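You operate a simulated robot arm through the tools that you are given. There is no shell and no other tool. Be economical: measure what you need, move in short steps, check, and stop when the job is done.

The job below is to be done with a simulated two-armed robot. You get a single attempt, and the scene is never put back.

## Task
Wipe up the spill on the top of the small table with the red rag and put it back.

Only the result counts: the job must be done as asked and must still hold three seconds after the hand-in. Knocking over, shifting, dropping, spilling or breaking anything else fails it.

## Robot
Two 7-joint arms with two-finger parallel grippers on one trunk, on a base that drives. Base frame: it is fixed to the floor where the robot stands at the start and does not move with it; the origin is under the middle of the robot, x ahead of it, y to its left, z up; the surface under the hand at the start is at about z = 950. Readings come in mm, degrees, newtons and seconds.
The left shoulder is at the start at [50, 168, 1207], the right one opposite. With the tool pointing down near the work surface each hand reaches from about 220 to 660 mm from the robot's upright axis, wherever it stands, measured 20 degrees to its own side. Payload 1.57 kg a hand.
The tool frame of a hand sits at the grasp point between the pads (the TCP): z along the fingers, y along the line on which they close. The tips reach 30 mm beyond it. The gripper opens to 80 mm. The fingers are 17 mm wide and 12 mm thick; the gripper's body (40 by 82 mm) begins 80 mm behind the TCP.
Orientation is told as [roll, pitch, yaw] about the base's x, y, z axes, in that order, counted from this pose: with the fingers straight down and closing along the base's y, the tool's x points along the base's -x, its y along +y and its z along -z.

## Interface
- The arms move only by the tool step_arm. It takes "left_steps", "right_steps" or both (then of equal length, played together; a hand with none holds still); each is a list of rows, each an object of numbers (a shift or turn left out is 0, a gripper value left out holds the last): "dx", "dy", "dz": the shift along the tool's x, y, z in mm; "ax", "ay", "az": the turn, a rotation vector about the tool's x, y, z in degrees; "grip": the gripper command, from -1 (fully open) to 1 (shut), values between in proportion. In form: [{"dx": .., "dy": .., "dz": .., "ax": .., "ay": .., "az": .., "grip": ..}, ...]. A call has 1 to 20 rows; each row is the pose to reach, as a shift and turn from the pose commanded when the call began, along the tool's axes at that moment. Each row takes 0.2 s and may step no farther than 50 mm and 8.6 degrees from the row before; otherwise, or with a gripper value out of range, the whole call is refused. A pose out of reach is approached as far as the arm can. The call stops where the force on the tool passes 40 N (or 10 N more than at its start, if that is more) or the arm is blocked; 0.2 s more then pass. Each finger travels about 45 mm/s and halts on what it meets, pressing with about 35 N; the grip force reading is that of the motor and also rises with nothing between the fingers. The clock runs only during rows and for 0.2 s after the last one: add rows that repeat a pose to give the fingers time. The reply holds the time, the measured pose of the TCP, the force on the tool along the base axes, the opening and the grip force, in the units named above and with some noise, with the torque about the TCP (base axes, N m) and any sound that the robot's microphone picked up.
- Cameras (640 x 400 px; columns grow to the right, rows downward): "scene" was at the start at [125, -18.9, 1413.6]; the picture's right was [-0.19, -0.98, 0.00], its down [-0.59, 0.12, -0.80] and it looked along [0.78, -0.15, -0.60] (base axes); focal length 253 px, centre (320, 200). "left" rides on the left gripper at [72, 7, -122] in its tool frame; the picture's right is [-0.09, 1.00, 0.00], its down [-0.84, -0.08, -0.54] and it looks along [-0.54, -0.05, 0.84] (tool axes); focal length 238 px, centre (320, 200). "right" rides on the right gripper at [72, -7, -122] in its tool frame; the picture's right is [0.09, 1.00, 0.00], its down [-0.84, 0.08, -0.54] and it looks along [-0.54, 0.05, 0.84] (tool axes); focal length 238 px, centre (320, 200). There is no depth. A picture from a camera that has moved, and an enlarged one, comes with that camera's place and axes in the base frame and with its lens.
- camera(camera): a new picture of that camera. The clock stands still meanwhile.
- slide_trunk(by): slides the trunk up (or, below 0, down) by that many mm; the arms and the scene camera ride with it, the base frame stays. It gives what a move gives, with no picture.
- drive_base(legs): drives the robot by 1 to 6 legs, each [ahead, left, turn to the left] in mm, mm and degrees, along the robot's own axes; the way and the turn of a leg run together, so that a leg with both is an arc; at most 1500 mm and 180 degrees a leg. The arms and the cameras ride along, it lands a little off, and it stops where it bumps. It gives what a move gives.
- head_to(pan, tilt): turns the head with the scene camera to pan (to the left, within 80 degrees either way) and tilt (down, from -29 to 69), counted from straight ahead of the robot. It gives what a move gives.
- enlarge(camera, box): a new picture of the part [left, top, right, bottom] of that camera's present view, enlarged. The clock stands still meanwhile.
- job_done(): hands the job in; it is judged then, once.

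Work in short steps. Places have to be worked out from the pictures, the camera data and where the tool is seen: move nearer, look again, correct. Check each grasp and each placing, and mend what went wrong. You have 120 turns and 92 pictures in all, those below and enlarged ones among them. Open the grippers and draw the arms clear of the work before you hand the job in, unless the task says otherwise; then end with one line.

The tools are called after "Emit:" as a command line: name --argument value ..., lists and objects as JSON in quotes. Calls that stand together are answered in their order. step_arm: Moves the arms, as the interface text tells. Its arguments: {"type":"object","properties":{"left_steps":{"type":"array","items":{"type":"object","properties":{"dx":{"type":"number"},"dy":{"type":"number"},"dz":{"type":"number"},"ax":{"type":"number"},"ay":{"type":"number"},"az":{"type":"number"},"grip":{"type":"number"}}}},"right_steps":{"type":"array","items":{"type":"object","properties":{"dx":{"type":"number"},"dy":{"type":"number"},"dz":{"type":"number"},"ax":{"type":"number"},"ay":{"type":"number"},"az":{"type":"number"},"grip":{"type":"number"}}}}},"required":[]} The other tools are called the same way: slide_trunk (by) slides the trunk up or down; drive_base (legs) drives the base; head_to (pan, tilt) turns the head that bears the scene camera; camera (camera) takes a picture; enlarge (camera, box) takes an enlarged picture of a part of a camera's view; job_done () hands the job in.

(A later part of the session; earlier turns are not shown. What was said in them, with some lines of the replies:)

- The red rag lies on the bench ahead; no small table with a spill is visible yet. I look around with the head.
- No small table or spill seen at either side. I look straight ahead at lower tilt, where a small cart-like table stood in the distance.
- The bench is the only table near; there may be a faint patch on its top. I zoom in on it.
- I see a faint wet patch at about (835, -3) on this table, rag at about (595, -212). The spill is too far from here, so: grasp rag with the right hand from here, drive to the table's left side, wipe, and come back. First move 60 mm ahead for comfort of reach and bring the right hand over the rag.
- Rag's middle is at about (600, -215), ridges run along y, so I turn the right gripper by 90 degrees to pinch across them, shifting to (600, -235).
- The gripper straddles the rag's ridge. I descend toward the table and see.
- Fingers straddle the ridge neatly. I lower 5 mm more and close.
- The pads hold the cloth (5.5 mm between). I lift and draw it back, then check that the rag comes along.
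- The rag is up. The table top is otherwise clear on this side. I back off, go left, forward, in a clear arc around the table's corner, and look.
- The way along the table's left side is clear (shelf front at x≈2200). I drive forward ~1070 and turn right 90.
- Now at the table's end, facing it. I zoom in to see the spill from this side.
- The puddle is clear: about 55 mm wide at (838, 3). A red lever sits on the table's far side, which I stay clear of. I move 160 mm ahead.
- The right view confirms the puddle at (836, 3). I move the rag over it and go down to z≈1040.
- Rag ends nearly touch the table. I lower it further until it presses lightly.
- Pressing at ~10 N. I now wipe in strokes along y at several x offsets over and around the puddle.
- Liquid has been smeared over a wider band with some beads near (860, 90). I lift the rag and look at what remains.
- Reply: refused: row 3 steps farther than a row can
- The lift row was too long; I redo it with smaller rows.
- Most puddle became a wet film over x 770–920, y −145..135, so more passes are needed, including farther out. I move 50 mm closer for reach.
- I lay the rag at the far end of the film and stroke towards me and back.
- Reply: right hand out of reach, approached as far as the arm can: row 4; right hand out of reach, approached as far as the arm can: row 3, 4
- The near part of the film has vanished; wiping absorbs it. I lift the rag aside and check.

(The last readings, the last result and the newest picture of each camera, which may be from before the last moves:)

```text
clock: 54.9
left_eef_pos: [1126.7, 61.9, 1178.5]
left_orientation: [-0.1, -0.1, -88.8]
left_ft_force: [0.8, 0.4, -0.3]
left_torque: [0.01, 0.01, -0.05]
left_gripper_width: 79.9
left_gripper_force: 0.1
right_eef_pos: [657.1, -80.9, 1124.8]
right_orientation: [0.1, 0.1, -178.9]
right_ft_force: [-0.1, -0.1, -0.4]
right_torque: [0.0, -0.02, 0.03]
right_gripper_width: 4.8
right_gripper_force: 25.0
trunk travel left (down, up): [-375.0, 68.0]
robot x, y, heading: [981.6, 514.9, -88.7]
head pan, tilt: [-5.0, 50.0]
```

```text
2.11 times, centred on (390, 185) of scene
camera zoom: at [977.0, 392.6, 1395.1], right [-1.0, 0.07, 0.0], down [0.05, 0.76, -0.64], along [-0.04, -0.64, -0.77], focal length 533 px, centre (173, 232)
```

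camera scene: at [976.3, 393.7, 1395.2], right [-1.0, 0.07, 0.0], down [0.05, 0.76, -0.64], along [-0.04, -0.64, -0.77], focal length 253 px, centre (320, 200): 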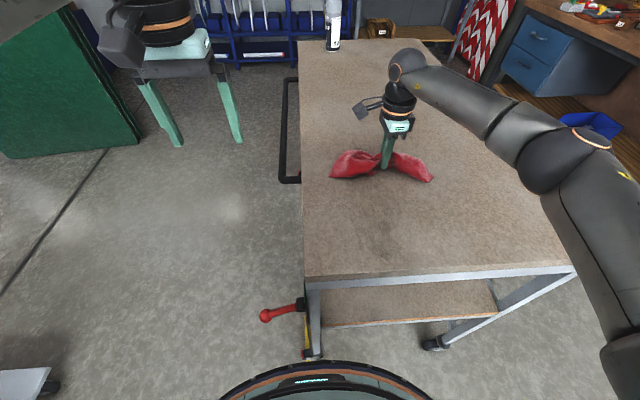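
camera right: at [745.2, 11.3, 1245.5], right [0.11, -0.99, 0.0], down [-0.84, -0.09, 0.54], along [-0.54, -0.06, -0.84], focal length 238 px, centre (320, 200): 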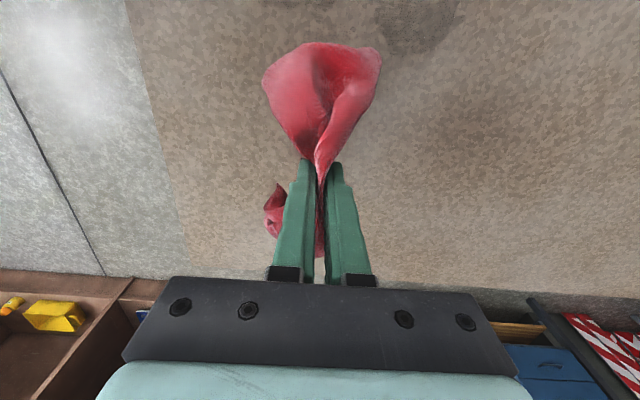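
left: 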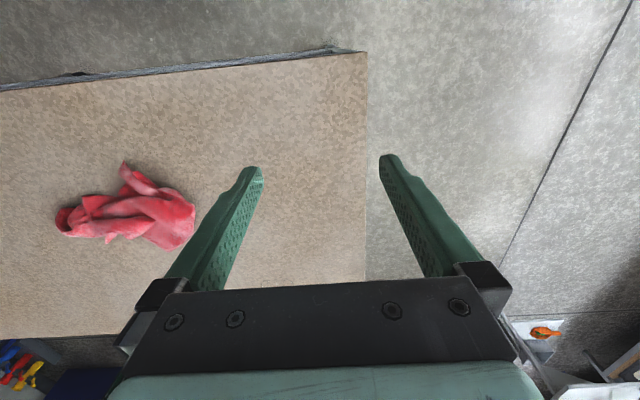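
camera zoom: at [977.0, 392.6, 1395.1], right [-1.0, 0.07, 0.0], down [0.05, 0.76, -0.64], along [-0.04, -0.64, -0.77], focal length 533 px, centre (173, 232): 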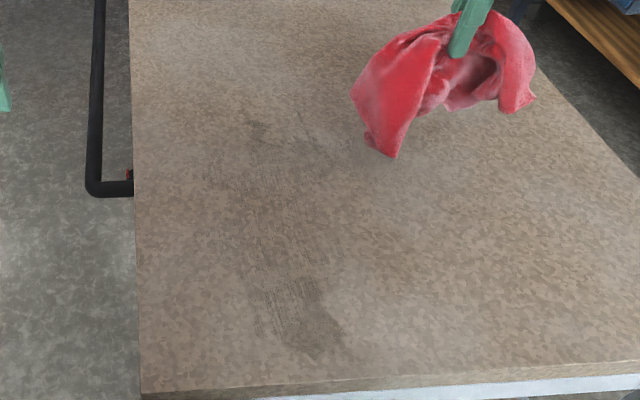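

Almost gone: a dark remnant near (830, 140) by the near edge and faint speckles toward (832, −139). I wipe the near zone, strokes going away from the edge.

Emit:
step_arm --right_steps '[{"dx": 25, "dy": -37}, {"dx": 50, "dy": -74}, {"dx": 75, "dy": -111}, {"dx": 100, "dy": -148}, {"dx": 125, "dy": -185}, {"dx": 150, "dy": -222}, {"dx": 173, "dy": -257}, {"dx": 173, "dy": -257, "dz": 45}, {"dx": 173, "dy": -257, "dz": 90}, {"dx": 173, "dy": -257, "dz": 125}, {"dx": 173, "dy": -257, "dz": 141}, {"dx": 173, "dy": -230, "dz": 141}, {"dx": 173, "dy": -200, "dz": 141}, {"dx": 173, "dy": -165, "dz": 141}, {"dx": 173, "dy": -130, "dz": 141}, {"dx": 195, "dy": -130, "dz": 141}, {"dx": 195, "dy": -165, "dz": 141}, {"dx": 195, "dy": -200, "dz": 141}, {"dx": 195, "dy": -235, "dz": 141}, {"dx": 195, "dy": -257, "dz": 141}]'

Emit:
step_arm --right_steps '[{"dx": 25, "dy": 0}, {"dx": 25, "dy": 35}, {"dx": 25, "dy": 70}, {"dx": 25, "dy": 105}, {"dx": 0, "dy": 105}, {"dx": -42, "dy": 100}, {"dx": -42, "dy": 65}, {"dx": -42, "dy": 30}, {"dx": -42, "dy": 0}, {"dx": -20, "dy": 0}, {"dx": -20, "dy": 40}, {"dx": -20, "dy": 80}, {"dx": -20, "dy": 120}, {"dx": -20, "dy": 160}, {"dx": -20, "dy": 200}, {"dx": -20, "dy": 240}, {"dx": -20, "dy": 270}, {"dx": 0, "dy": 270}, {"dx": 0, "dy": 235}, {"dx": 0, "dy": 200}]'

Emit:
step_arm --right_steps '[{"dx": 15, "dy": 30}, {"dx": 20, "dy": 65}, {"dx": 20, "dy": 30}, {"dx": 20, "dy": 0}, {"dx": 20, "dy": 0, "dz": -45}, {"dx": 20, "dy": 0, "dz": -90}, {"dx": 0, "dy": 0, "dz": -130}, {"dx": -40, "dy": 0, "dz": -140}, {"dx": -85, "dy": 0, "dz": -140}, {"dx": -130, "dy": 0, "dz": -140}, {"dx": -175, "dz": -140}]'

Emit:
enlarge --camera "scene" --box '[290, 90, 490, 280]'

```text
clock: 59.1
left_eef_pos: [1128.7, 61.5, 1178.5]
left_orientation: [-0.1, 0.0, -88.9]
left_ft_force: [0.8, -0.2, -0.2]
left_torque: [0.0, 0.0, -0.01]
left_gripper_width: 80.0
left_gripper_force: 0.0
right_eef_pos: [845.6, 180.9, 985.0]
right_orientation: [0.0, -0.1, -179.0]
right_ft_force: [0.1, -4.2, 12.3]
right_torque: [-0.18, -0.02, 0.01]
right_gripper_width: 4.9
right_gripper_force: 25.6
trunk travel left (down, up): [-375.0, 68.0]
robot x, y, heading: [982.8, 510.9, -88.7]
head pan, tilt: [-5.0, 50.0]
```

```text
clock: 63.3
left_eef_pos: [1127.2, 61.4, 1180.0]
left_orientation: [0.0, 0.0, -88.8]
left_ft_force: [-0.8, 0.3, -0.9]
left_torque: [-0.01, 0.01, 0.01]
left_gripper_width: 79.9
left_gripper_force: 0.1
right_eef_pos: [851.2, -20.6, 983.5]
right_orientation: [0.2, 0.1, -179.0]
right_ft_force: [-0.7, -4.7, 13.6]
right_torque: [-0.18, 0.01, 0.02]
right_gripper_width: 4.9
right_gripper_force: 25.0
trunk travel left (down, up): [-375.0, 68.0]
robot x, y, heading: [980.4, 511.8, -88.7]
head pan, tilt: [-5.0, 50.0]
```

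```text
clock: 65.7
left_eef_pos: [1126.7, 60.5, 1177.8]
left_orientation: [0.0, 0.0, -88.9]
left_ft_force: [0.3, 0.5, -0.7]
left_torque: [0.0, 0.0, -0.01]
left_gripper_width: 80.0
left_gripper_force: 0.1
right_eef_pos: [673.9, -25.5, 1124.8]
right_orientation: [0.0, 0.0, -178.9]
right_ft_force: [0.8, -0.4, -1.1]
right_torque: [0.01, -0.01, 0.0]
right_gripper_width: 5.0
right_gripper_force: 25.8
trunk travel left (down, up): [-375.0, 68.0]
robot x, y, heading: [982.0, 512.9, -88.8]
head pan, tilt: [-5.0, 50.0]
```

```text
2.11 times, centred on (390, 185) of scene
camera zoom: at [977.0, 392.6, 1395.1], right [-1.0, 0.07, 0.0], down [0.05, 0.76, -0.64], along [-0.04, -0.64, -0.77], focal length 533 px, centre (173, 232)
```

zoom: 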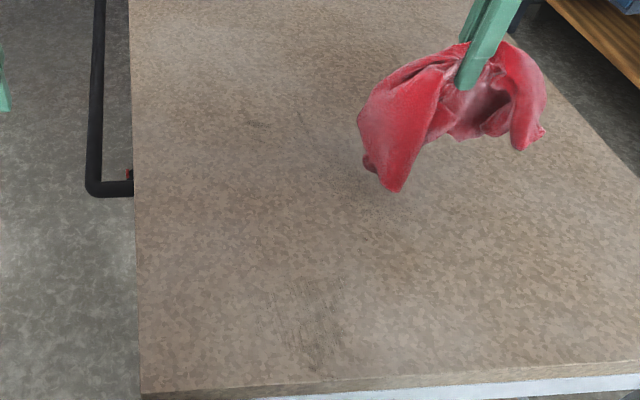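

Only faint remnants remain: near (838, −148) and streaks near (830, 145). I edge 25 mm closer and wipe the far spot, then the near streaks again.

Emit:
drive_base --legs '[[25, 0, 0]]'

Emit:
step_arm --right_steps '[{"dx": 40, "dy": 15}, {"dx": 80, "dy": 30}, {"dx": 120, "dy": 45}, {"dx": 162, "dy": 60}, {"dx": 162, "dy": 70, "dz": 45}, {"dx": 162, "dy": 75, "dz": 90}, {"dx": 162, "dy": 80, "dz": 120}, {"dx": 162, "dy": 80, "dz": 141}, {"dx": 162, "dy": 105, "dz": 141}, {"dx": 150, "dy": 75, "dz": 141}, {"dx": 140, "dy": 100, "dz": 141}, {"dx": 120, "dy": 75, "dz": 141}, {"dx": 120, "dy": 100, "dz": 141}, {"dx": 145, "dy": 80, "dz": 141}, {"dx": 180, "dy": 70, "dz": 141}, {"dx": 185, "dy": 95, "dz": 141}, {"dx": 175, "dy": 60, "dz": 141}, {"dx": 160, "dy": 100, "dz": 141}, {"dx": 160, "dy": 60, "dz": 141}, {"dx": 160, "dy": 20, "dz": 141}]'

Emit:
step_arm --right_steps '[{"dz": -45}, {"dz": -90}, {"dz": -130}, {"dz": -140, "dx": -40}, {"dz": -140, "dx": -85}, {"dz": -140, "dx": -130}, {"dz": -140, "dx": -170}]'

Emit:
enlarge --camera "scene" --box '[290, 90, 490, 290]'

```text
clock: 66.5
left_eef_pos: [1127.1, 35.5, 1179.0]
left_orientation: [0.0, 0.0, -88.9]
left_ft_force: [0.0, -0.3, -1.2]
left_torque: [0.03, 0.0, 0.0]
left_gripper_width: 79.8
left_gripper_force: 0.0
right_eef_pos: [675.8, -51.3, 1123.8]
right_orientation: [0.1, 0.0, -178.9]
right_ft_force: [-0.4, -0.3, -0.3]
right_torque: [-0.02, -0.02, 0.0]
right_gripper_width: 4.9
right_gripper_force: 25.3
trunk travel left (down, up): [-375.0, 68.0]
robot x, y, heading: [982.7, 489.0, -88.9]
head pan, tilt: [-5.0, 50.0]
```

```text
clock: 70.7
left_eef_pos: [1128.2, 37.1, 1180.1]
left_orientation: [-0.1, -0.2, -88.9]
left_ft_force: [0.0, 0.8, 0.1]
left_torque: [0.0, -0.01, 0.0]
left_gripper_width: 80.1
left_gripper_force: 0.0
right_eef_pos: [835.6, -67.3, 983.1]
right_orientation: [0.4, 0.0, -179.1]
right_ft_force: [-0.8, -2.7, 12.8]
right_torque: [-0.11, -0.09, 0.02]
right_gripper_width: 4.9
right_gripper_force: 25.5
right hand out of reach, approached as far as the arm can: row 9, 11, 16, 18
trunk travel left (down, up): [-375.0, 68.0]
robot x, y, heading: [981.2, 485.8, -88.9]
head pan, tilt: [-5.0, 50.0]
```

```text
clock: 72.3
left_eef_pos: [1128.0, 36.1, 1180.4]
left_orientation: [0.0, -0.1, -89.0]
left_ft_force: [-0.1, -0.1, 0.4]
left_torque: [-0.02, -0.03, -0.02]
left_gripper_width: 80.1
left_gripper_force: 0.0
right_eef_pos: [668.1, -70.2, 1124.5]
right_orientation: [-0.1, 0.1, -178.9]
right_ft_force: [-1.3, -0.2, -1.4]
right_torque: [0.03, -0.02, 0.0]
right_gripper_width: 4.8
right_gripper_force: 25.3
trunk travel left (down, up): [-375.0, 68.0]
robot x, y, heading: [983.4, 487.9, -88.8]
head pan, tilt: [-5.0, 50.0]
```

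```text
2.00 times, centred on (390, 190) of scene
camera zoom: at [977.7, 368.6, 1395.1], right [-1.0, 0.07, 0.0], down [0.05, 0.76, -0.64], along [-0.04, -0.64, -0.77], focal length 507 px, centre (180, 220)
```

zoom: 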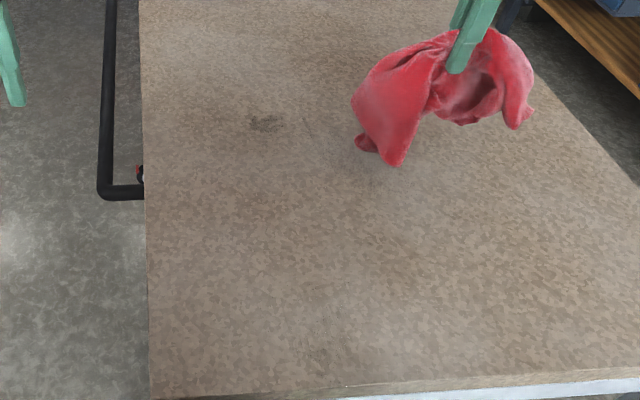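

The last spot has moved out to about (827, −168), at the limit of my reach. I tilt the gripper forward by 25° to reach beyond it and pull the rag back over it.

Emit:
step_arm --right_steps '[{"dx": 40, "ax": -8.5}, {"dx": 80, "ax": -17}, {"dx": 120, "dy": 10, "ax": -25}, {"dx": 155, "dy": 40, "ax": -25}, {"dx": 155, "dy": 75, "ax": -25}, {"dx": 155, "dy": 105, "dz": 30, "ax": -25}, {"dx": 155, "dy": 120, "dz": 70, "ax": -25}, {"dx": 155, "dy": 120, "dz": 110, "ax": -25}, {"dx": 155, "dy": 120, "dz": 132, "ax": -25}]'

Emit:
enlarge --camera "scene" --box '[290, 60, 490, 200]'

```text
clock: 74.3
left_eef_pos: [1128.7, 37.0, 1179.0]
left_orientation: [-0.1, -0.1, -88.9]
left_ft_force: [0.5, -1.0, 0.7]
left_torque: [0.01, -0.03, 0.0]
left_gripper_width: 79.8
left_gripper_force: 0.1
right_eef_pos: [822.3, -188.8, 991.4]
right_orientation: [25.1, 0.0, -178.9]
right_ft_force: [0.5, 0.6, 0.2]
right_torque: [0.03, -0.03, 0.01]
right_gripper_width: 4.8
right_gripper_force: 25.1
trunk travel left (down, up): [-375.0, 68.0]
robot x, y, heading: [982.4, 486.1, -88.9]
head pan, tilt: [-5.0, 50.0]
```

```text
2.86 times, centred on (390, 130) of scene
camera zoom: at [978.1, 368.5, 1395.1], right [-1.0, 0.07, 0.0], down [0.05, 0.76, -0.64], along [-0.04, -0.64, -0.77], focal length 724 px, centre (120, 400)
```

zoom: 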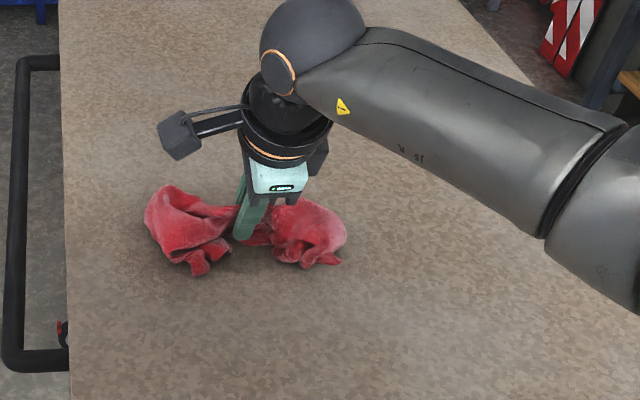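

I reached beyond it. I press a few mm and pull back toward me at three x offsets.

Emit:
step_arm --right_steps '[{"dy": -3, "dz": 6.3}, {"dy": -30.2, "dz": -6.4}, {"dy": -57.4, "dz": -19}, {"dx": 20, "dy": -57.4, "dz": -19}, {"dx": 20, "dy": -30.2, "dz": -6.4}, {"dx": 20, "dy": -3, "dz": 6.3}, {"dx": 20, "dy": 8, "dz": 11.5}, {"dx": 10, "dy": -3, "dz": 6.3}, {"dx": 10, "dy": -30.2, "dz": -6.4}, {"dx": 10, "dy": -57.4, "dz": -19}, {"dx": -20, "dy": -57.4, "dz": -19}, {"dx": -20, "dy": -30.2, "dz": -6.4}, {"dx": -20, "dy": -3, "dz": 6.3}, {"dx": -15, "dy": -30.2, "dz": -6.4}, {"dx": -10, "dy": -57.4, "dz": -19}, {"dx": -5, "dy": -84.5, "dz": -31.8}]'

Emit:
step_arm --right_steps '[{"dz": -40, "dy": 15}, {"dz": -80, "dy": 35}, {"dz": -120, "dy": 50, "ax": 8.5}, {"dz": -125, "dy": 50, "dx": -40, "ax": 17}, {"dz": -125, "dy": 50, "dx": -85, "ax": 25}, {"dz": -125, "dy": 50, "dx": -130, "ax": 25}, {"dz": -125, "dy": 50, "dx": -165, "ax": 25}]'

Emit:
enlarge --camera "scene" --box '[290, 80, 490, 290]'

```text
clock: 77.7
left_eef_pos: [1128.2, 36.7, 1179.4]
left_orientation: [0.0, 0.0, -88.9]
left_ft_force: [-0.7, -0.5, 0.4]
left_torque: [0.02, -0.03, -0.01]
left_gripper_width: 79.8
left_gripper_force: 0.2
right_eef_pos: [815.8, -96.4, 985.6]
right_orientation: [25.1, 0.0, -178.9]
right_ft_force: [0.0, -0.8, 0.2]
right_torque: [0.04, -0.01, 0.0]
right_gripper_width: 4.6
right_gripper_force: 25.4
trunk travel left (down, up): [-375.0, 68.0]
robot x, y, heading: [980.7, 487.3, -88.7]
head pan, tilt: [-5.0, 50.0]
```

```text
clock: 79.3
left_eef_pos: [1128.4, 36.2, 1178.3]
left_orientation: [0.1, -0.1, -88.9]
left_ft_force: [0.0, 0.4, 0.7]
left_torque: [0.01, 0.01, 0.06]
left_gripper_width: 80.1
left_gripper_force: 0.0
right_eef_pos: [650.6, -92.9, 1118.4]
right_orientation: [-0.1, 0.0, -178.8]
right_ft_force: [0.2, -0.1, 0.3]
right_torque: [-0.08, 0.05, 0.0]
right_gripper_width: 4.8
right_gripper_force: 25.5
trunk travel left (down, up): [-375.0, 68.0]
robot x, y, heading: [982.2, 486.7, -89.0]
head pan, tilt: [-5.0, 50.0]
```

```text
1.90 times, centred on (390, 185) of scene
camera zoom: at [978.0, 368.5, 1395.0], right [-1.0, 0.07, 0.0], down [0.05, 0.76, -0.64], along [-0.04, -0.64, -0.77], focal length 482 px, centre (187, 229)
```

zoom: 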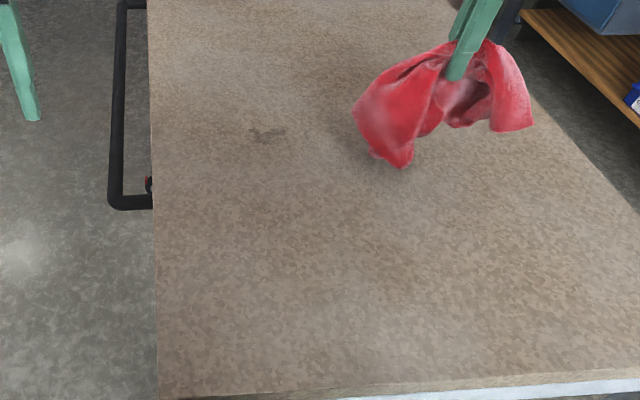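

The spot at (828, −172) remains because that pass had no pressure. I repeat it, 10 mm lower, watching the force.

Emit:
step_arm --right_steps '[{"dx": 45, "ax": -8.5}, {"dx": 90, "ax": -17}, {"dx": 135, "dy": 10, "ax": -25}, {"dx": 176, "dy": 30, "ax": -25}, {"dx": 176, "dy": 60, "ax": -25}, {"dx": 176, "dy": 90, "dz": 30, "ax": -25}, {"dx": 176, "dy": 98, "dz": 70, "ax": -25}, {"dx": 176, "dy": 98, "dz": 110, "ax": -25}, {"dx": 176, "dy": 98, "dz": 130, "ax": -25}, {"dx": 176, "dy": 98, "dz": 137, "ax": -25}, {"dx": 176, "dy": 98, "dz": 140, "ax": -25}]'

```text
clock: 81.7
left_eef_pos: [1127.5, 38.2, 1179.8]
left_orientation: [0.0, -0.2, -88.9]
left_ft_force: [1.2, -0.2, -0.4]
left_torque: [0.01, 0.02, -0.01]
left_gripper_width: 80.1
left_gripper_force: 0.1
right_eef_pos: [829.3, -185.8, 984.5]
right_orientation: [25.6, 0.1, -178.9]
right_ft_force: [-2.0, 1.9, 20.5]
right_torque: [0.05, 0.16, -0.03]
right_gripper_width: 4.7
right_gripper_force: 25.6
trunk travel left (down, up): [-375.0, 68.0]
robot x, y, heading: [980.9, 486.4, -89.1]
head pan, tilt: [-5.0, 50.0]
```

Pressing at 20 N now. I stroke over the spot.

Emit:
step_arm --right_steps '[{"dy": -18.1, "dz": -8.5}, {"dy": -36.2, "dz": -16.9}, {"dy": -54.4, "dz": -25.4}, {"dx": 15, "dy": -36.2, "dz": -16.9}, {"dx": 15, "dy": -18.1, "dz": -8.5}, {"dx": 15, "dy": 0, "dz": 0}, {"dx": 15, "dy": -18.1, "dz": -8.5}, {"dx": 15, "dy": -45.3, "dz": -21.2}, {"dx": -15, "dy": -36.2, "dz": -16.9}, {"dx": -15, "dy": -18.1, "dz": -8.5}, {"dx": -15, "dy": 0, "dz": 0}, {"dx": -15, "dy": -18.1, "dz": -8.5}, {"dx": -15, "dy": -45.3, "dz": -21.2}, {"dx": 0, "dy": -18.1, "dz": -8.5}, {"dx": 0, "dy": 5, "dz": 2.3}, {"dx": 0, "dy": -27.2, "dz": -12.7}, {"dx": 0, "dy": -54.4, "dz": -25.4}, {"dx": 0, "dy": -81.5, "dz": -38}]'

Emit:
step_arm --right_steps '[{"dz": -40, "dy": 15}, {"dz": -80, "dy": 35}, {"dz": -120, "dy": 50, "ax": 8.5}, {"dz": -125, "dy": 50, "dx": -40, "ax": 17}, {"dz": -125, "dy": 50, "dx": -85, "ax": 25}, {"dz": -125, "dy": 50, "dx": -130, "ax": 25}, {"dz": -125, "dy": 50, "dx": -165, "ax": 25}]'

Emit:
enlarge --camera "scene" --box '[290, 80, 490, 290]'

```text
clock: 85.5
left_eef_pos: [1128.5, 36.1, 1179.5]
left_orientation: [0.0, -0.1, -88.9]
left_ft_force: [0.1, -0.1, 0.6]
left_torque: [-0.04, 0.02, 0.01]
left_gripper_width: 80.1
left_gripper_force: 0.1
right_eef_pos: [827.4, -97.7, 982.5]
right_orientation: [25.4, 0.0, -178.9]
right_ft_force: [0.8, -9.5, 15.4]
right_torque: [-0.38, -0.03, 0.03]
right_gripper_width: 4.7
right_gripper_force: 24.7
trunk travel left (down, up): [-375.0, 68.0]
robot x, y, heading: [982.4, 482.9, -88.6]
head pan, tilt: [-5.0, 50.0]
```

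```text
clock: 87.1
left_eef_pos: [1128.4, 37.3, 1179.3]
left_orientation: [0.1, -0.2, -88.9]
left_ft_force: [0.6, -0.7, -0.7]
left_torque: [0.01, -0.05, -0.01]
left_gripper_width: 80.0
left_gripper_force: 0.1
right_eef_pos: [661.6, -94.9, 1115.6]
right_orientation: [0.0, 0.2, -178.8]
right_ft_force: [0.2, 0.2, 0.1]
right_torque: [-0.06, 0.01, 0.01]
right_gripper_width: 4.4
right_gripper_force: 25.0
trunk travel left (down, up): [-375.0, 68.0]
robot x, y, heading: [986.7, 491.1, -89.1]
head pan, tilt: [-5.0, 50.0]
```

```text
1.90 times, centred on (390, 185) of scene
camera zoom: at [978.0, 368.4, 1395.0], right [-1.0, 0.07, 0.0], down [0.05, 0.76, -0.64], along [-0.04, -0.64, -0.77], focal length 482 px, centre (187, 229)
```

zoom: 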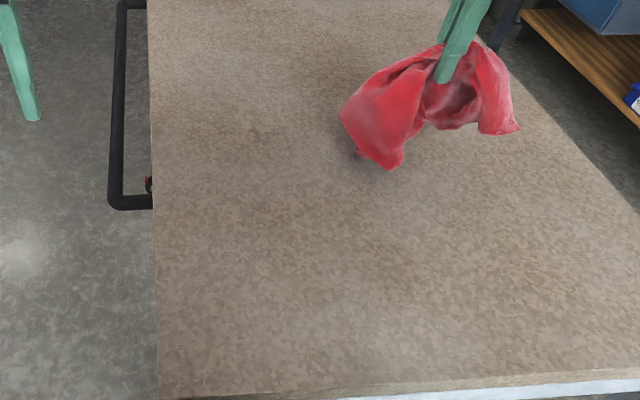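

The wiped area looks clean. I raise the rag to check what it hid.

Emit:
step_arm --right_steps '[{"dz": -40, "dx": -25}, {"dz": -80, "dx": -50}, {"dz": -110, "dx": -80, "dy": -30}]'

Emit:
enlarge --camera "scene" --box '[300, 90, 440, 180]'

Emit:
enlarge --camera "scene" --box '[300, 180, 440, 290]'

```text
refused: row 3 steps farther than a row can; nothing moved
```

```text
4.44 times, centred on (370, 135) of scene
camera zoom: at [978.0, 368.4, 1395.0], right [-1.0, 0.07, 0.0], down [0.05, 0.76, -0.64], along [-0.04, -0.64, -0.77], focal length 1126 px, centre (98, 489)
```

zoom: 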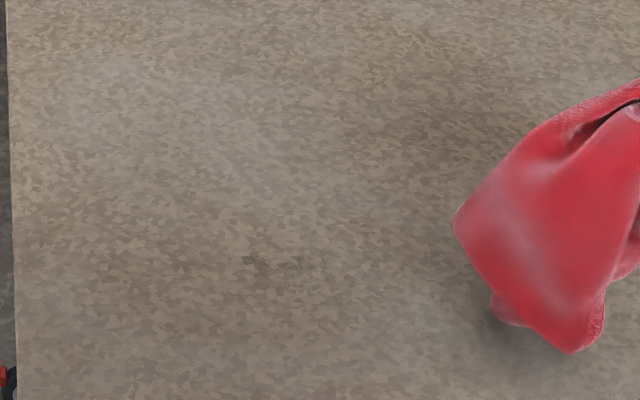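

```text
3.64 times, centred on (370, 235) of scene
camera zoom: at [978.0, 368.4, 1395.0], right [-1.0, 0.07, 0.0], down [0.05, 0.76, -0.64], along [-0.04, -0.64, -0.77], focal length 921 px, centre (138, 73)
```

zoom: 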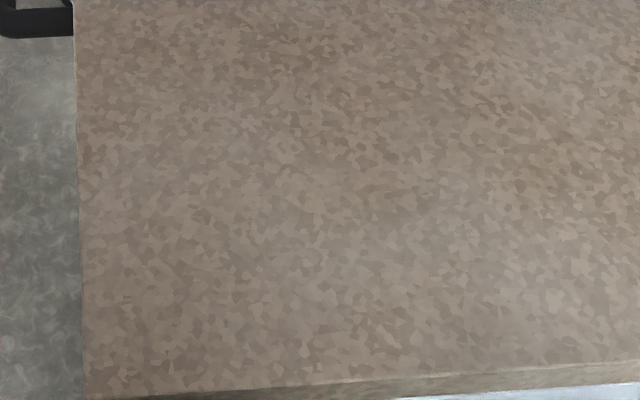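

Near side is clean; a barely visible trace may remain at (827, −170). I lift to see what is beneath the rag too (smaller rows).

Emit:
step_arm --right_steps '[{"dz": -40, "dx": -20}, {"dz": -75, "dx": -45}, {"dz": -100, "dx": -75, "dy": -20}]'

Emit:
enlarge --camera "scene" --box '[320, 100, 460, 190]'

```text
clock: 87.9
left_eef_pos: [1127.3, 38.3, 1179.1]
left_orientation: [0.1, -0.2, -88.9]
left_ft_force: [0.7, -0.1, -0.4]
left_torque: [0.03, -0.01, -0.02]
left_gripper_width: 80.0
left_gripper_force: 0.2
right_eef_pos: [585.5, -71.9, 1214.7]
right_orientation: [0.2, 0.1, -178.8]
right_ft_force: [0.3, -0.2, -0.1]
right_torque: [-0.06, -0.03, 0.02]
right_gripper_width: 4.6
right_gripper_force: 25.2
trunk travel left (down, up): [-375.0, 68.0]
robot x, y, heading: [984.3, 489.5, -88.6]
head pan, tilt: [-5.0, 50.0]
```

```text
4.44 times, centred on (390, 145) of scene
camera zoom: at [976.9, 369.5, 1395.1], right [-1.0, 0.07, 0.0], down [0.05, 0.76, -0.64], along [-0.04, -0.64, -0.77], focal length 1126 px, centre (9, 444)
```

zoom: 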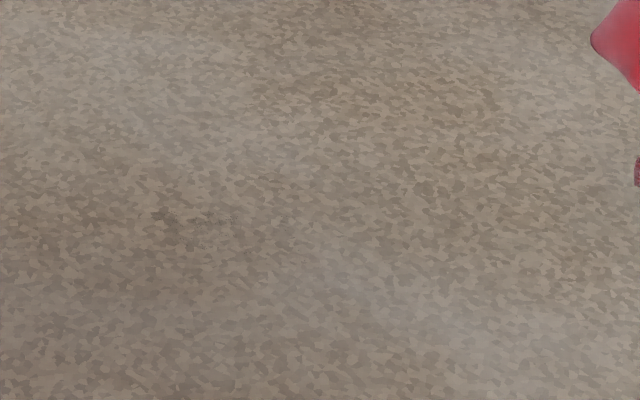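

A very faint trace is left at the far spot; one more pressed pass there.

Emit:
step_arm --right_steps '[{"dx": 45, "ax": -8.5}, {"dx": 90, "ax": -17}, {"dx": 130, "dy": 15, "ax": -25}, {"dx": 175, "dy": 30, "ax": -25}, {"dx": 215, "dy": 50, "ax": -25}, {"dx": 242, "dy": 70, "dz": 30, "ax": -25}, {"dx": 242, "dy": 90, "dz": 70, "ax": -25}, {"dx": 242, "dy": 110, "dz": 110, "ax": -25}, {"dx": 242, "dy": 119, "dz": 155, "ax": -25}, {"dx": 242, "dy": 119, "dz": 200, "ax": -25}, {"dx": 242, "dy": 119, "dz": 225, "ax": -25}, {"dx": 242, "dy": 119, "dz": 233, "ax": -25}, {"dx": 242, "dy": 119, "dz": 236, "ax": -25}]'

Emit:
step_arm --right_steps '[{"dy": -18.1, "dz": -8.5}, {"dy": -36.2, "dz": -16.9}, {"dy": -54.4, "dz": -25.4}, {"dx": 20, "dy": -36.2, "dz": -16.9}, {"dx": 20, "dy": -18.1, "dz": -8.5}, {"dx": 20, "dy": 0, "dz": 0}, {"dx": 20, "dy": -18.1, "dz": -8.5}, {"dx": 20, "dy": -45.3, "dz": -21.2}, {"dx": -20, "dy": -36.2, "dz": -16.9}, {"dx": -20, "dy": -18.1, "dz": -8.5}, {"dx": -20, "dy": 0, "dz": 0}, {"dx": -20, "dy": -18.1, "dz": -8.5}, {"dx": -20, "dy": -45.3, "dz": -21.2}, {"dx": 0, "dy": -18.1, "dz": -8.5}, {"dx": 0, "dy": 5, "dz": 2.3}, {"dx": 0, "dy": -27.2, "dz": -12.7}, {"dx": 0, "dy": -54.4, "dz": -25.4}, {"dx": 0, "dy": -81.5, "dz": -38}]'

Emit:
step_arm --right_steps '[{"dz": -40, "dy": 15}, {"dz": -80, "dy": 35}, {"dz": -120, "dy": 50, "ax": 8.5}, {"dz": -150, "dy": 60, "dx": -20, "ax": 17}, {"dz": -170, "dy": 60, "dx": -60, "ax": 25}, {"dz": -190, "dy": 50, "dx": -100, "ax": 25}, {"dz": -210, "dy": 40, "dx": -140, "ax": 25}, {"dz": -215, "dy": 20, "dx": -180, "ax": 25}]'

Emit:
camera --camera "scene"

Emit:
enlarge --camera "scene" --box '[300, 80, 460, 180]'

```text
clock: 90.7
left_eef_pos: [1128.7, 40.2, 1180.0]
left_orientation: [0.0, -0.3, -89.0]
left_ft_force: [-0.9, -0.1, 0.1]
left_torque: [-0.01, 0.03, -0.01]
left_gripper_width: 80.2
left_gripper_force: 0.0
right_eef_pos: [830.8, -189.4, 983.9]
right_orientation: [25.9, 0.1, -179.0]
right_ft_force: [-3.2, -0.8, 24.5]
right_torque: [-0.1, 0.14, -0.04]
right_gripper_width: 4.7
right_gripper_force: 25.1
trunk travel left (down, up): [-375.0, 68.0]
robot x, y, heading: [981.3, 487.8, -89.0]
head pan, tilt: [-5.0, 50.0]
```

```text
clock: 91.7
left_eef_pos: [1127.4, 37.0, 1177.4]
left_orientation: [0.1, 0.0, -88.9]
left_ft_force: [-1.0, -0.8, -0.3]
left_torque: [0.06, 0.04, -0.03]
left_gripper_width: 79.8
left_gripper_force: 0.0
right_eef_pos: [834.5, -137.9, 982.9]
right_orientation: [25.2, -0.2, -179.5]
right_ft_force: [-1.1, 3.6, 12.7]
right_torque: [0.06, 0.08, -0.03]
right_gripper_width: 4.4
right_gripper_force: 25.5
trunk travel left (down, up): [-375.0, 68.0]
robot x, y, heading: [985.2, 488.0, -89.0]
head pan, tilt: [-5.0, 50.0]
stopped in row 4 (right hand): the force on the tool passed its limit at 47 N (the readings are from after the stop); the commanded pose is now the measured one
```

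```text
clock: 93.5
left_eef_pos: [1125.7, 36.3, 1180.1]
left_orientation: [0.1, -0.1, -88.8]
left_ft_force: [-0.3, 0.6, -0.3]
left_torque: [-0.03, -0.02, 0.01]
left_gripper_width: 79.8
left_gripper_force: 0.1
right_eef_pos: [651.5, -63.6, 1186.6]
right_orientation: [-0.2, -0.3, -179.3]
right_ft_force: [-1.1, -1.3, -0.2]
right_torque: [-0.05, 0.0, 0.0]
right_gripper_width: 4.9
right_gripper_force: 24.8
trunk travel left (down, up): [-375.0, 68.0]
robot x, y, heading: [985.7, 488.3, -88.9]
head pan, tilt: [-5.0, 50.0]
```

```text
48 pictures are left
camera scene: at [976.4, 369.0, 1395.1], right [-1.0, 0.07, 0.0], down [0.05, 0.76, -0.64], along [-0.04, -0.64, -0.77], focal length 253 px, centre (320, 200)
```

scene: 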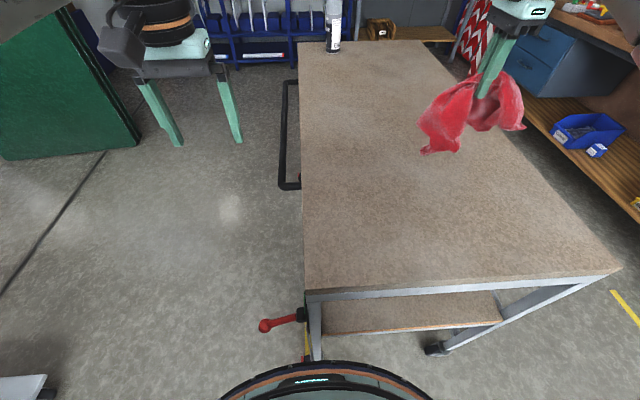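

```text
4.00 times, centred on (380, 130) of scene
camera zoom: at [976.4, 369.0, 1395.1], right [-1.0, 0.07, 0.0], down [0.05, 0.76, -0.64], along [-0.04, -0.64, -0.77], focal length 1013 px, centre (80, 480)
```

zoom: 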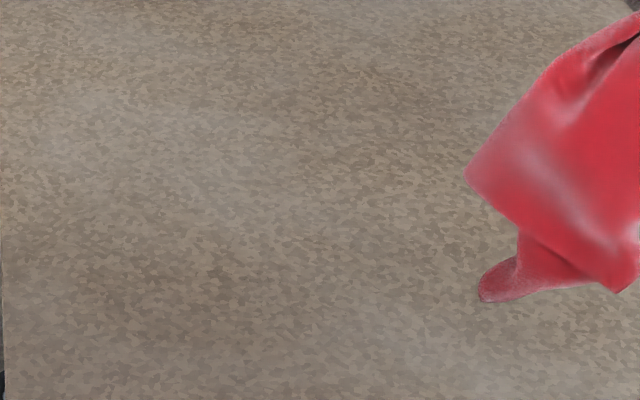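

The top is clean. I retract the hand with the rag, then drive back the way I came.

Emit:
step_arm --right_steps '[{"dx": 22, "dy": -32, "dz": -8}, {"dx": 45, "dy": -65, "dz": -17}, {"dx": 67, "dy": -97, "dz": -25}, {"dx": 90, "dy": -130, "dz": -33}]'

Emit:
drive_base --legs '[[-225, 0, 0], [0, 0, 89], [-1070, 0, 0]]'

Emit:
head_to --pan -20 --tilt 40

Emit:
camera --camera "scene"

```text
clock: 94.5
left_eef_pos: [1128.2, 36.4, 1179.1]
left_orientation: [0.0, -0.1, -88.8]
left_ft_force: [0.2, -0.2, 0.3]
left_torque: [-0.02, -0.01, -0.01]
left_gripper_width: 80.0
left_gripper_force: 0.0
right_eef_pos: [744.3, 66.8, 1217.4]
right_orientation: [-0.2, -0.4, -179.5]
right_ft_force: [0.8, 0.1, -0.6]
right_torque: [-0.06, 0.06, -0.03]
right_gripper_width: 4.7
right_gripper_force: 24.9
trunk travel left (down, up): [-375.0, 68.0]
robot x, y, heading: [987.9, 489.2, -89.2]
head pan, tilt: [-5.0, 50.0]
```

```text
clock: 105.0
left_eef_pos: [375.1, 866.6, 1178.5]
left_orientation: [0.0, -0.1, -2.4]
left_ft_force: [-0.1, -0.1, 1.2]
left_torque: [-0.01, 0.01, 0.01]
left_gripper_width: 80.0
left_gripper_force: 0.1
right_eef_pos: [323.2, 485.6, 1218.2]
right_orientation: [0.0, -0.4, -92.9]
right_ft_force: [-0.1, -0.5, -0.5]
right_torque: [0.01, 0.0, -0.09]
right_gripper_width: 4.5
right_gripper_force: 25.2
trunk travel left (down, up): [-375.0, 68.0]
robot x, y, heading: [-85.3, 744.5, -2.4]
head pan, tilt: [-5.0, 50.0]
```

```text
clock: 105.7
left_eef_pos: [376.5, 865.4, 1177.8]
left_orientation: [0.1, -0.1, -2.4]
left_ft_force: [0.0, 0.2, -0.5]
left_torque: [0.0, 0.03, 0.0]
left_gripper_width: 79.9
left_gripper_force: 0.0
right_eef_pos: [323.2, 484.6, 1218.5]
right_orientation: [-0.2, -0.4, -93.0]
right_ft_force: [0.5, 0.9, 0.0]
right_torque: [-0.01, 0.02, -0.06]
right_gripper_width: 4.5
right_gripper_force: 24.6
trunk travel left (down, up): [-375.0, 68.0]
robot x, y, heading: [-83.1, 749.8, -2.6]
head pan, tilt: [-20.0, 40.0]
```

```text
46 pictures are left
camera scene: at [35.2, 712.1, 1409.2], right [-0.38, -0.92, 0.0], down [-0.59, 0.24, -0.77], along [0.71, -0.29, -0.64], focal length 253 px, centre (320, 200)
```

scene: 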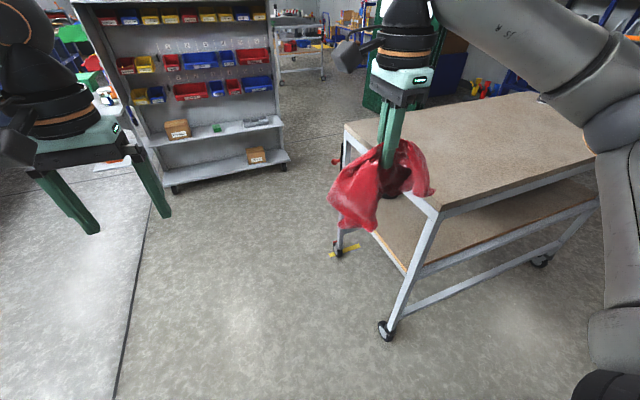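

Now turn back by 2.5°, strafe right ~745 and go ahead ~145 to the original standing place.

Emit:
drive_base --legs '[[0, 0, 2.5], [0, -747, 0], [143, 0, 0]]'

Emit:
head_to --pan -10 --tilt 60

Emit:
camera --camera "scene"

```text
clock: 114.1
left_eef_pos: [512.8, 133.9, 1178.6]
left_orientation: [0.0, 0.0, -0.2]
left_ft_force: [0.5, -0.3, 0.9]
left_torque: [0.01, 0.02, -0.01]
left_gripper_width: 80.0
left_gripper_force: 0.1
right_eef_pos: [476.3, -248.9, 1217.3]
right_orientation: [-0.2, -0.4, -90.6]
right_ft_force: [0.7, -1.3, -0.5]
right_torque: [0.03, 0.01, -0.07]
right_gripper_width: 4.5
right_gripper_force: 25.3
trunk travel left (down, up): [-375.0, 68.0]
robot x, y, heading: [57.6, -0.9, -0.2]
head pan, tilt: [-20.0, 40.0]
```

```text
clock: 114.9
left_eef_pos: [514.0, 134.6, 1179.1]
left_orientation: [0.0, -0.1, -0.1]
left_ft_force: [-0.7, 0.5, -1.4]
left_torque: [0.01, -0.01, 0.0]
left_gripper_width: 79.8
left_gripper_force: 0.1
right_eef_pos: [473.9, -248.6, 1217.1]
right_orientation: [-0.1, -0.5, -90.6]
right_ft_force: [-0.1, 0.1, -0.8]
right_torque: [0.0, -0.01, -0.06]
right_gripper_width: 4.3
right_gripper_force: 24.9
trunk travel left (down, up): [-375.0, 68.0]
robot x, y, heading: [59.1, -2.3, -0.4]
head pan, tilt: [-10.0, 60.0]
```

```text
45 pictures are left
camera scene: at [163.6, -14.8, 1382.5], right [-0.18, -0.98, 0.0], down [-0.85, 0.15, -0.5], along [0.49, -0.09, -0.87], focal length 253 px, centre (320, 200)
```

scene: 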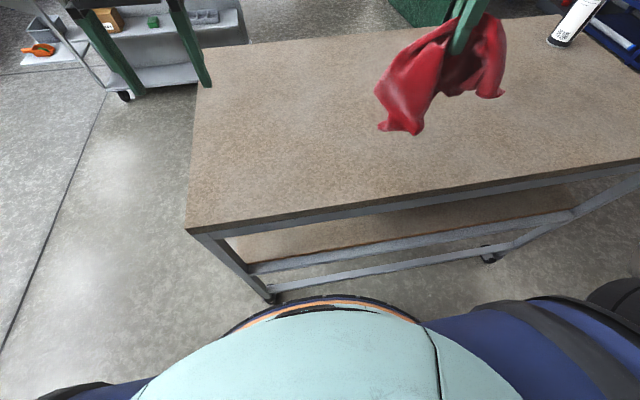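

Back exactly where I picked it up; table unmoved and clean from here too. I bring the rag to (600, −222) and lower it.

Emit:
step_arm --right_steps '[{"dx": 8, "dy": 42}, {"dx": 16, "dy": 84}, {"dx": 24, "dy": 126}, {"dx": 26, "dy": 126, "dz": 45}, {"dx": 26, "dy": 126, "dz": 90}, {"dx": 26, "dy": 126, "dz": 135}, {"dx": 26, "dy": 126, "dz": 170}, {"dx": 26, "dy": 126, "dz": 200}, {"dx": 26, "dy": 126, "dz": 220}, {"dx": 26, "dy": 126, "dz": 229}]'

Emit:
camera --camera "right"

```text
clock: 117.1
left_eef_pos: [512.3, 134.9, 1178.6]
left_orientation: [0.0, -0.1, -0.2]
left_ft_force: [-0.2, 0.4, 0.4]
left_torque: [0.01, 0.0, -0.01]
left_gripper_width: 80.0
left_gripper_force: 0.0
right_eef_pos: [601.4, -223.5, 987.7]
right_orientation: [-0.1, -0.5, -90.7]
right_ft_force: [-0.3, -1.0, 3.6]
right_torque: [-0.03, 0.01, -0.02]
right_gripper_width: 4.4
right_gripper_force: 24.8
trunk travel left (down, up): [-375.0, 68.0]
robot x, y, heading: [57.8, 1.9, -0.2]
head pan, tilt: [-10.0, 60.0]
```

```text
44 pictures are left
camera right: at [594.6, -152.1, 1111.3], right [1.0, 0.08, 0.0], down [0.07, -0.83, 0.55], along [0.04, -0.55, -0.84], focal length 238 px, centre (320, 200)
```

right: 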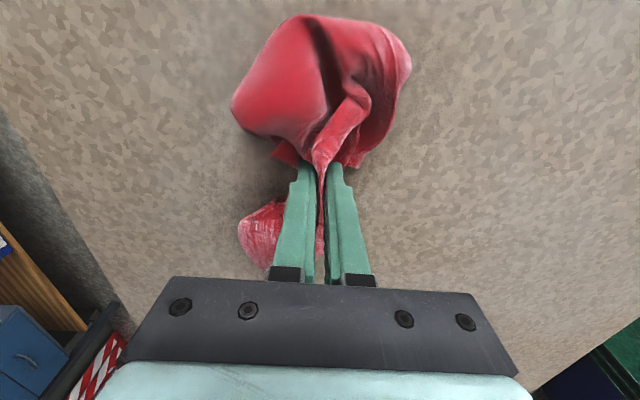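

The rag rests on the table at its old place. I open and lift slowly.

Emit:
step_arm --right_steps '[{"grip": -1}, {"grip": -1}, {"grip": -1}, {"grip": -1}, {"grip": -1}, {"grip": -1}, {"dz": -20}, {"dz": -45}, {"dz": -80}, {"dz": -120}, {"dz": -160}, {"dz": -200}, {"dz": -205, "dy": -40}, {"dz": -205, "dy": -80}, {"dz": -205, "dy": -120}]'

Emit:
camera --camera "scene"

Emit:
camera --camera "right"

```text
clock: 120.3
left_eef_pos: [511.1, 134.1, 1180.1]
left_orientation: [0.0, -0.1, -0.1]
left_ft_force: [0.9, -0.1, 0.4]
left_torque: [-0.01, -0.02, 0.02]
left_gripper_width: 80.1
left_gripper_force: 0.2
right_eef_pos: [478.0, -221.7, 1194.1]
right_orientation: [-0.1, -0.3, -90.6]
right_ft_force: [0.3, 0.8, 0.5]
right_torque: [0.03, 0.01, 0.01]
right_gripper_width: 80.1
right_gripper_force: 0.0
trunk travel left (down, up): [-375.0, 68.0]
robot x, y, heading: [57.6, -1.4, -0.3]
head pan, tilt: [-10.0, 60.0]
```

```text
43 pictures are left
camera scene: at [162.8, -15.0, 1382.6], right [-0.18, -0.98, 0.0], down [-0.85, 0.15, -0.5], along [0.49, -0.09, -0.87], focal length 253 px, centre (320, 200)
```

scene: 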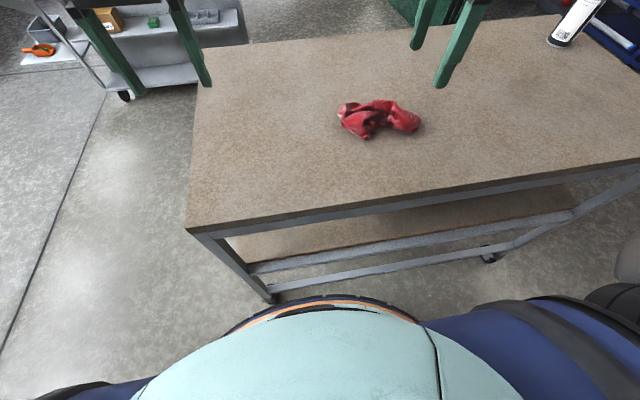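

```text
42 pictures are left
camera right: at [472.6, -150.9, 1317.2], right [1.0, 0.08, 0.0], down [0.07, -0.83, 0.55], along [0.04, -0.55, -0.84], focal length 238 px, centre (320, 200)
```

right: 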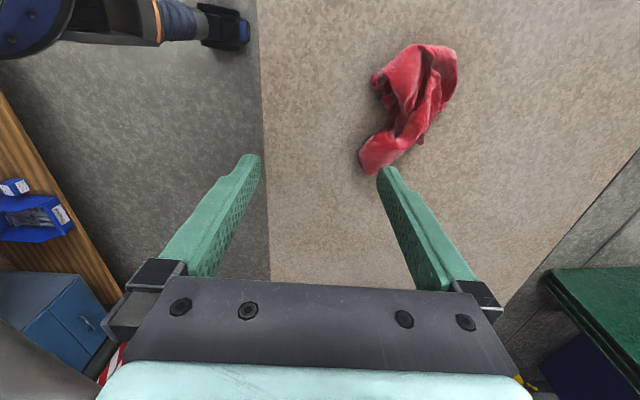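

The rag lies within ~15 mm of its old place. A last zoom on the former spill area, with the arms backed off.

Emit:
enlarge --camera "scene" --box '[190, 20, 430, 170]'

Emit:
drive_base --legs '[[-150, 0, 0]]'

```text
2.67 times, centred on (310, 95) of scene
camera zoom: at [162.8, -15.0, 1382.6], right [-0.18, -0.98, 0.0], down [-0.85, 0.15, -0.5], along [0.49, -0.09, -0.87], focal length 676 px, centre (347, 480)
```

zoom: 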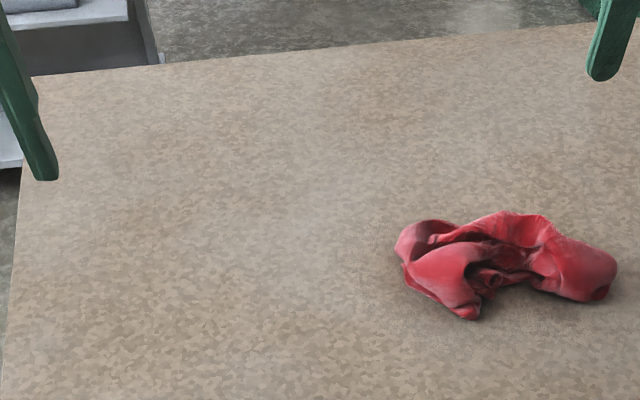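

```text
clock: 121.7
left_eef_pos: [364.3, 135.7, 1179.9]
left_orientation: [0.0, 0.0, 0.1]
left_ft_force: [0.3, -0.8, -1.0]
left_torque: [-0.02, 0.01, 0.0]
left_gripper_width: 80.0
left_gripper_force: 0.0
right_eef_pos: [331.9, -222.2, 1195.4]
right_orientation: [0.0, -0.4, -90.4]
right_ft_force: [0.1, -0.6, 0.6]
right_torque: [0.04, -0.05, 0.01]
right_gripper_width: 79.9
right_gripper_force: 0.1
trunk travel left (down, up): [-375.0, 68.0]
robot x, y, heading: [-94.2, 2.6, -0.0]
head pan, tilt: [-10.0, 60.0]
```

The top is clean, the rag is back, both grippers are open and clear. I hand the job in.

Emit:
job_done

```text
The job is handed in.
```

I wiped the spill off the small table, with no trace left in the last close-up, and put the red rag back within about 15 mm of where it was; nothing else was touched.
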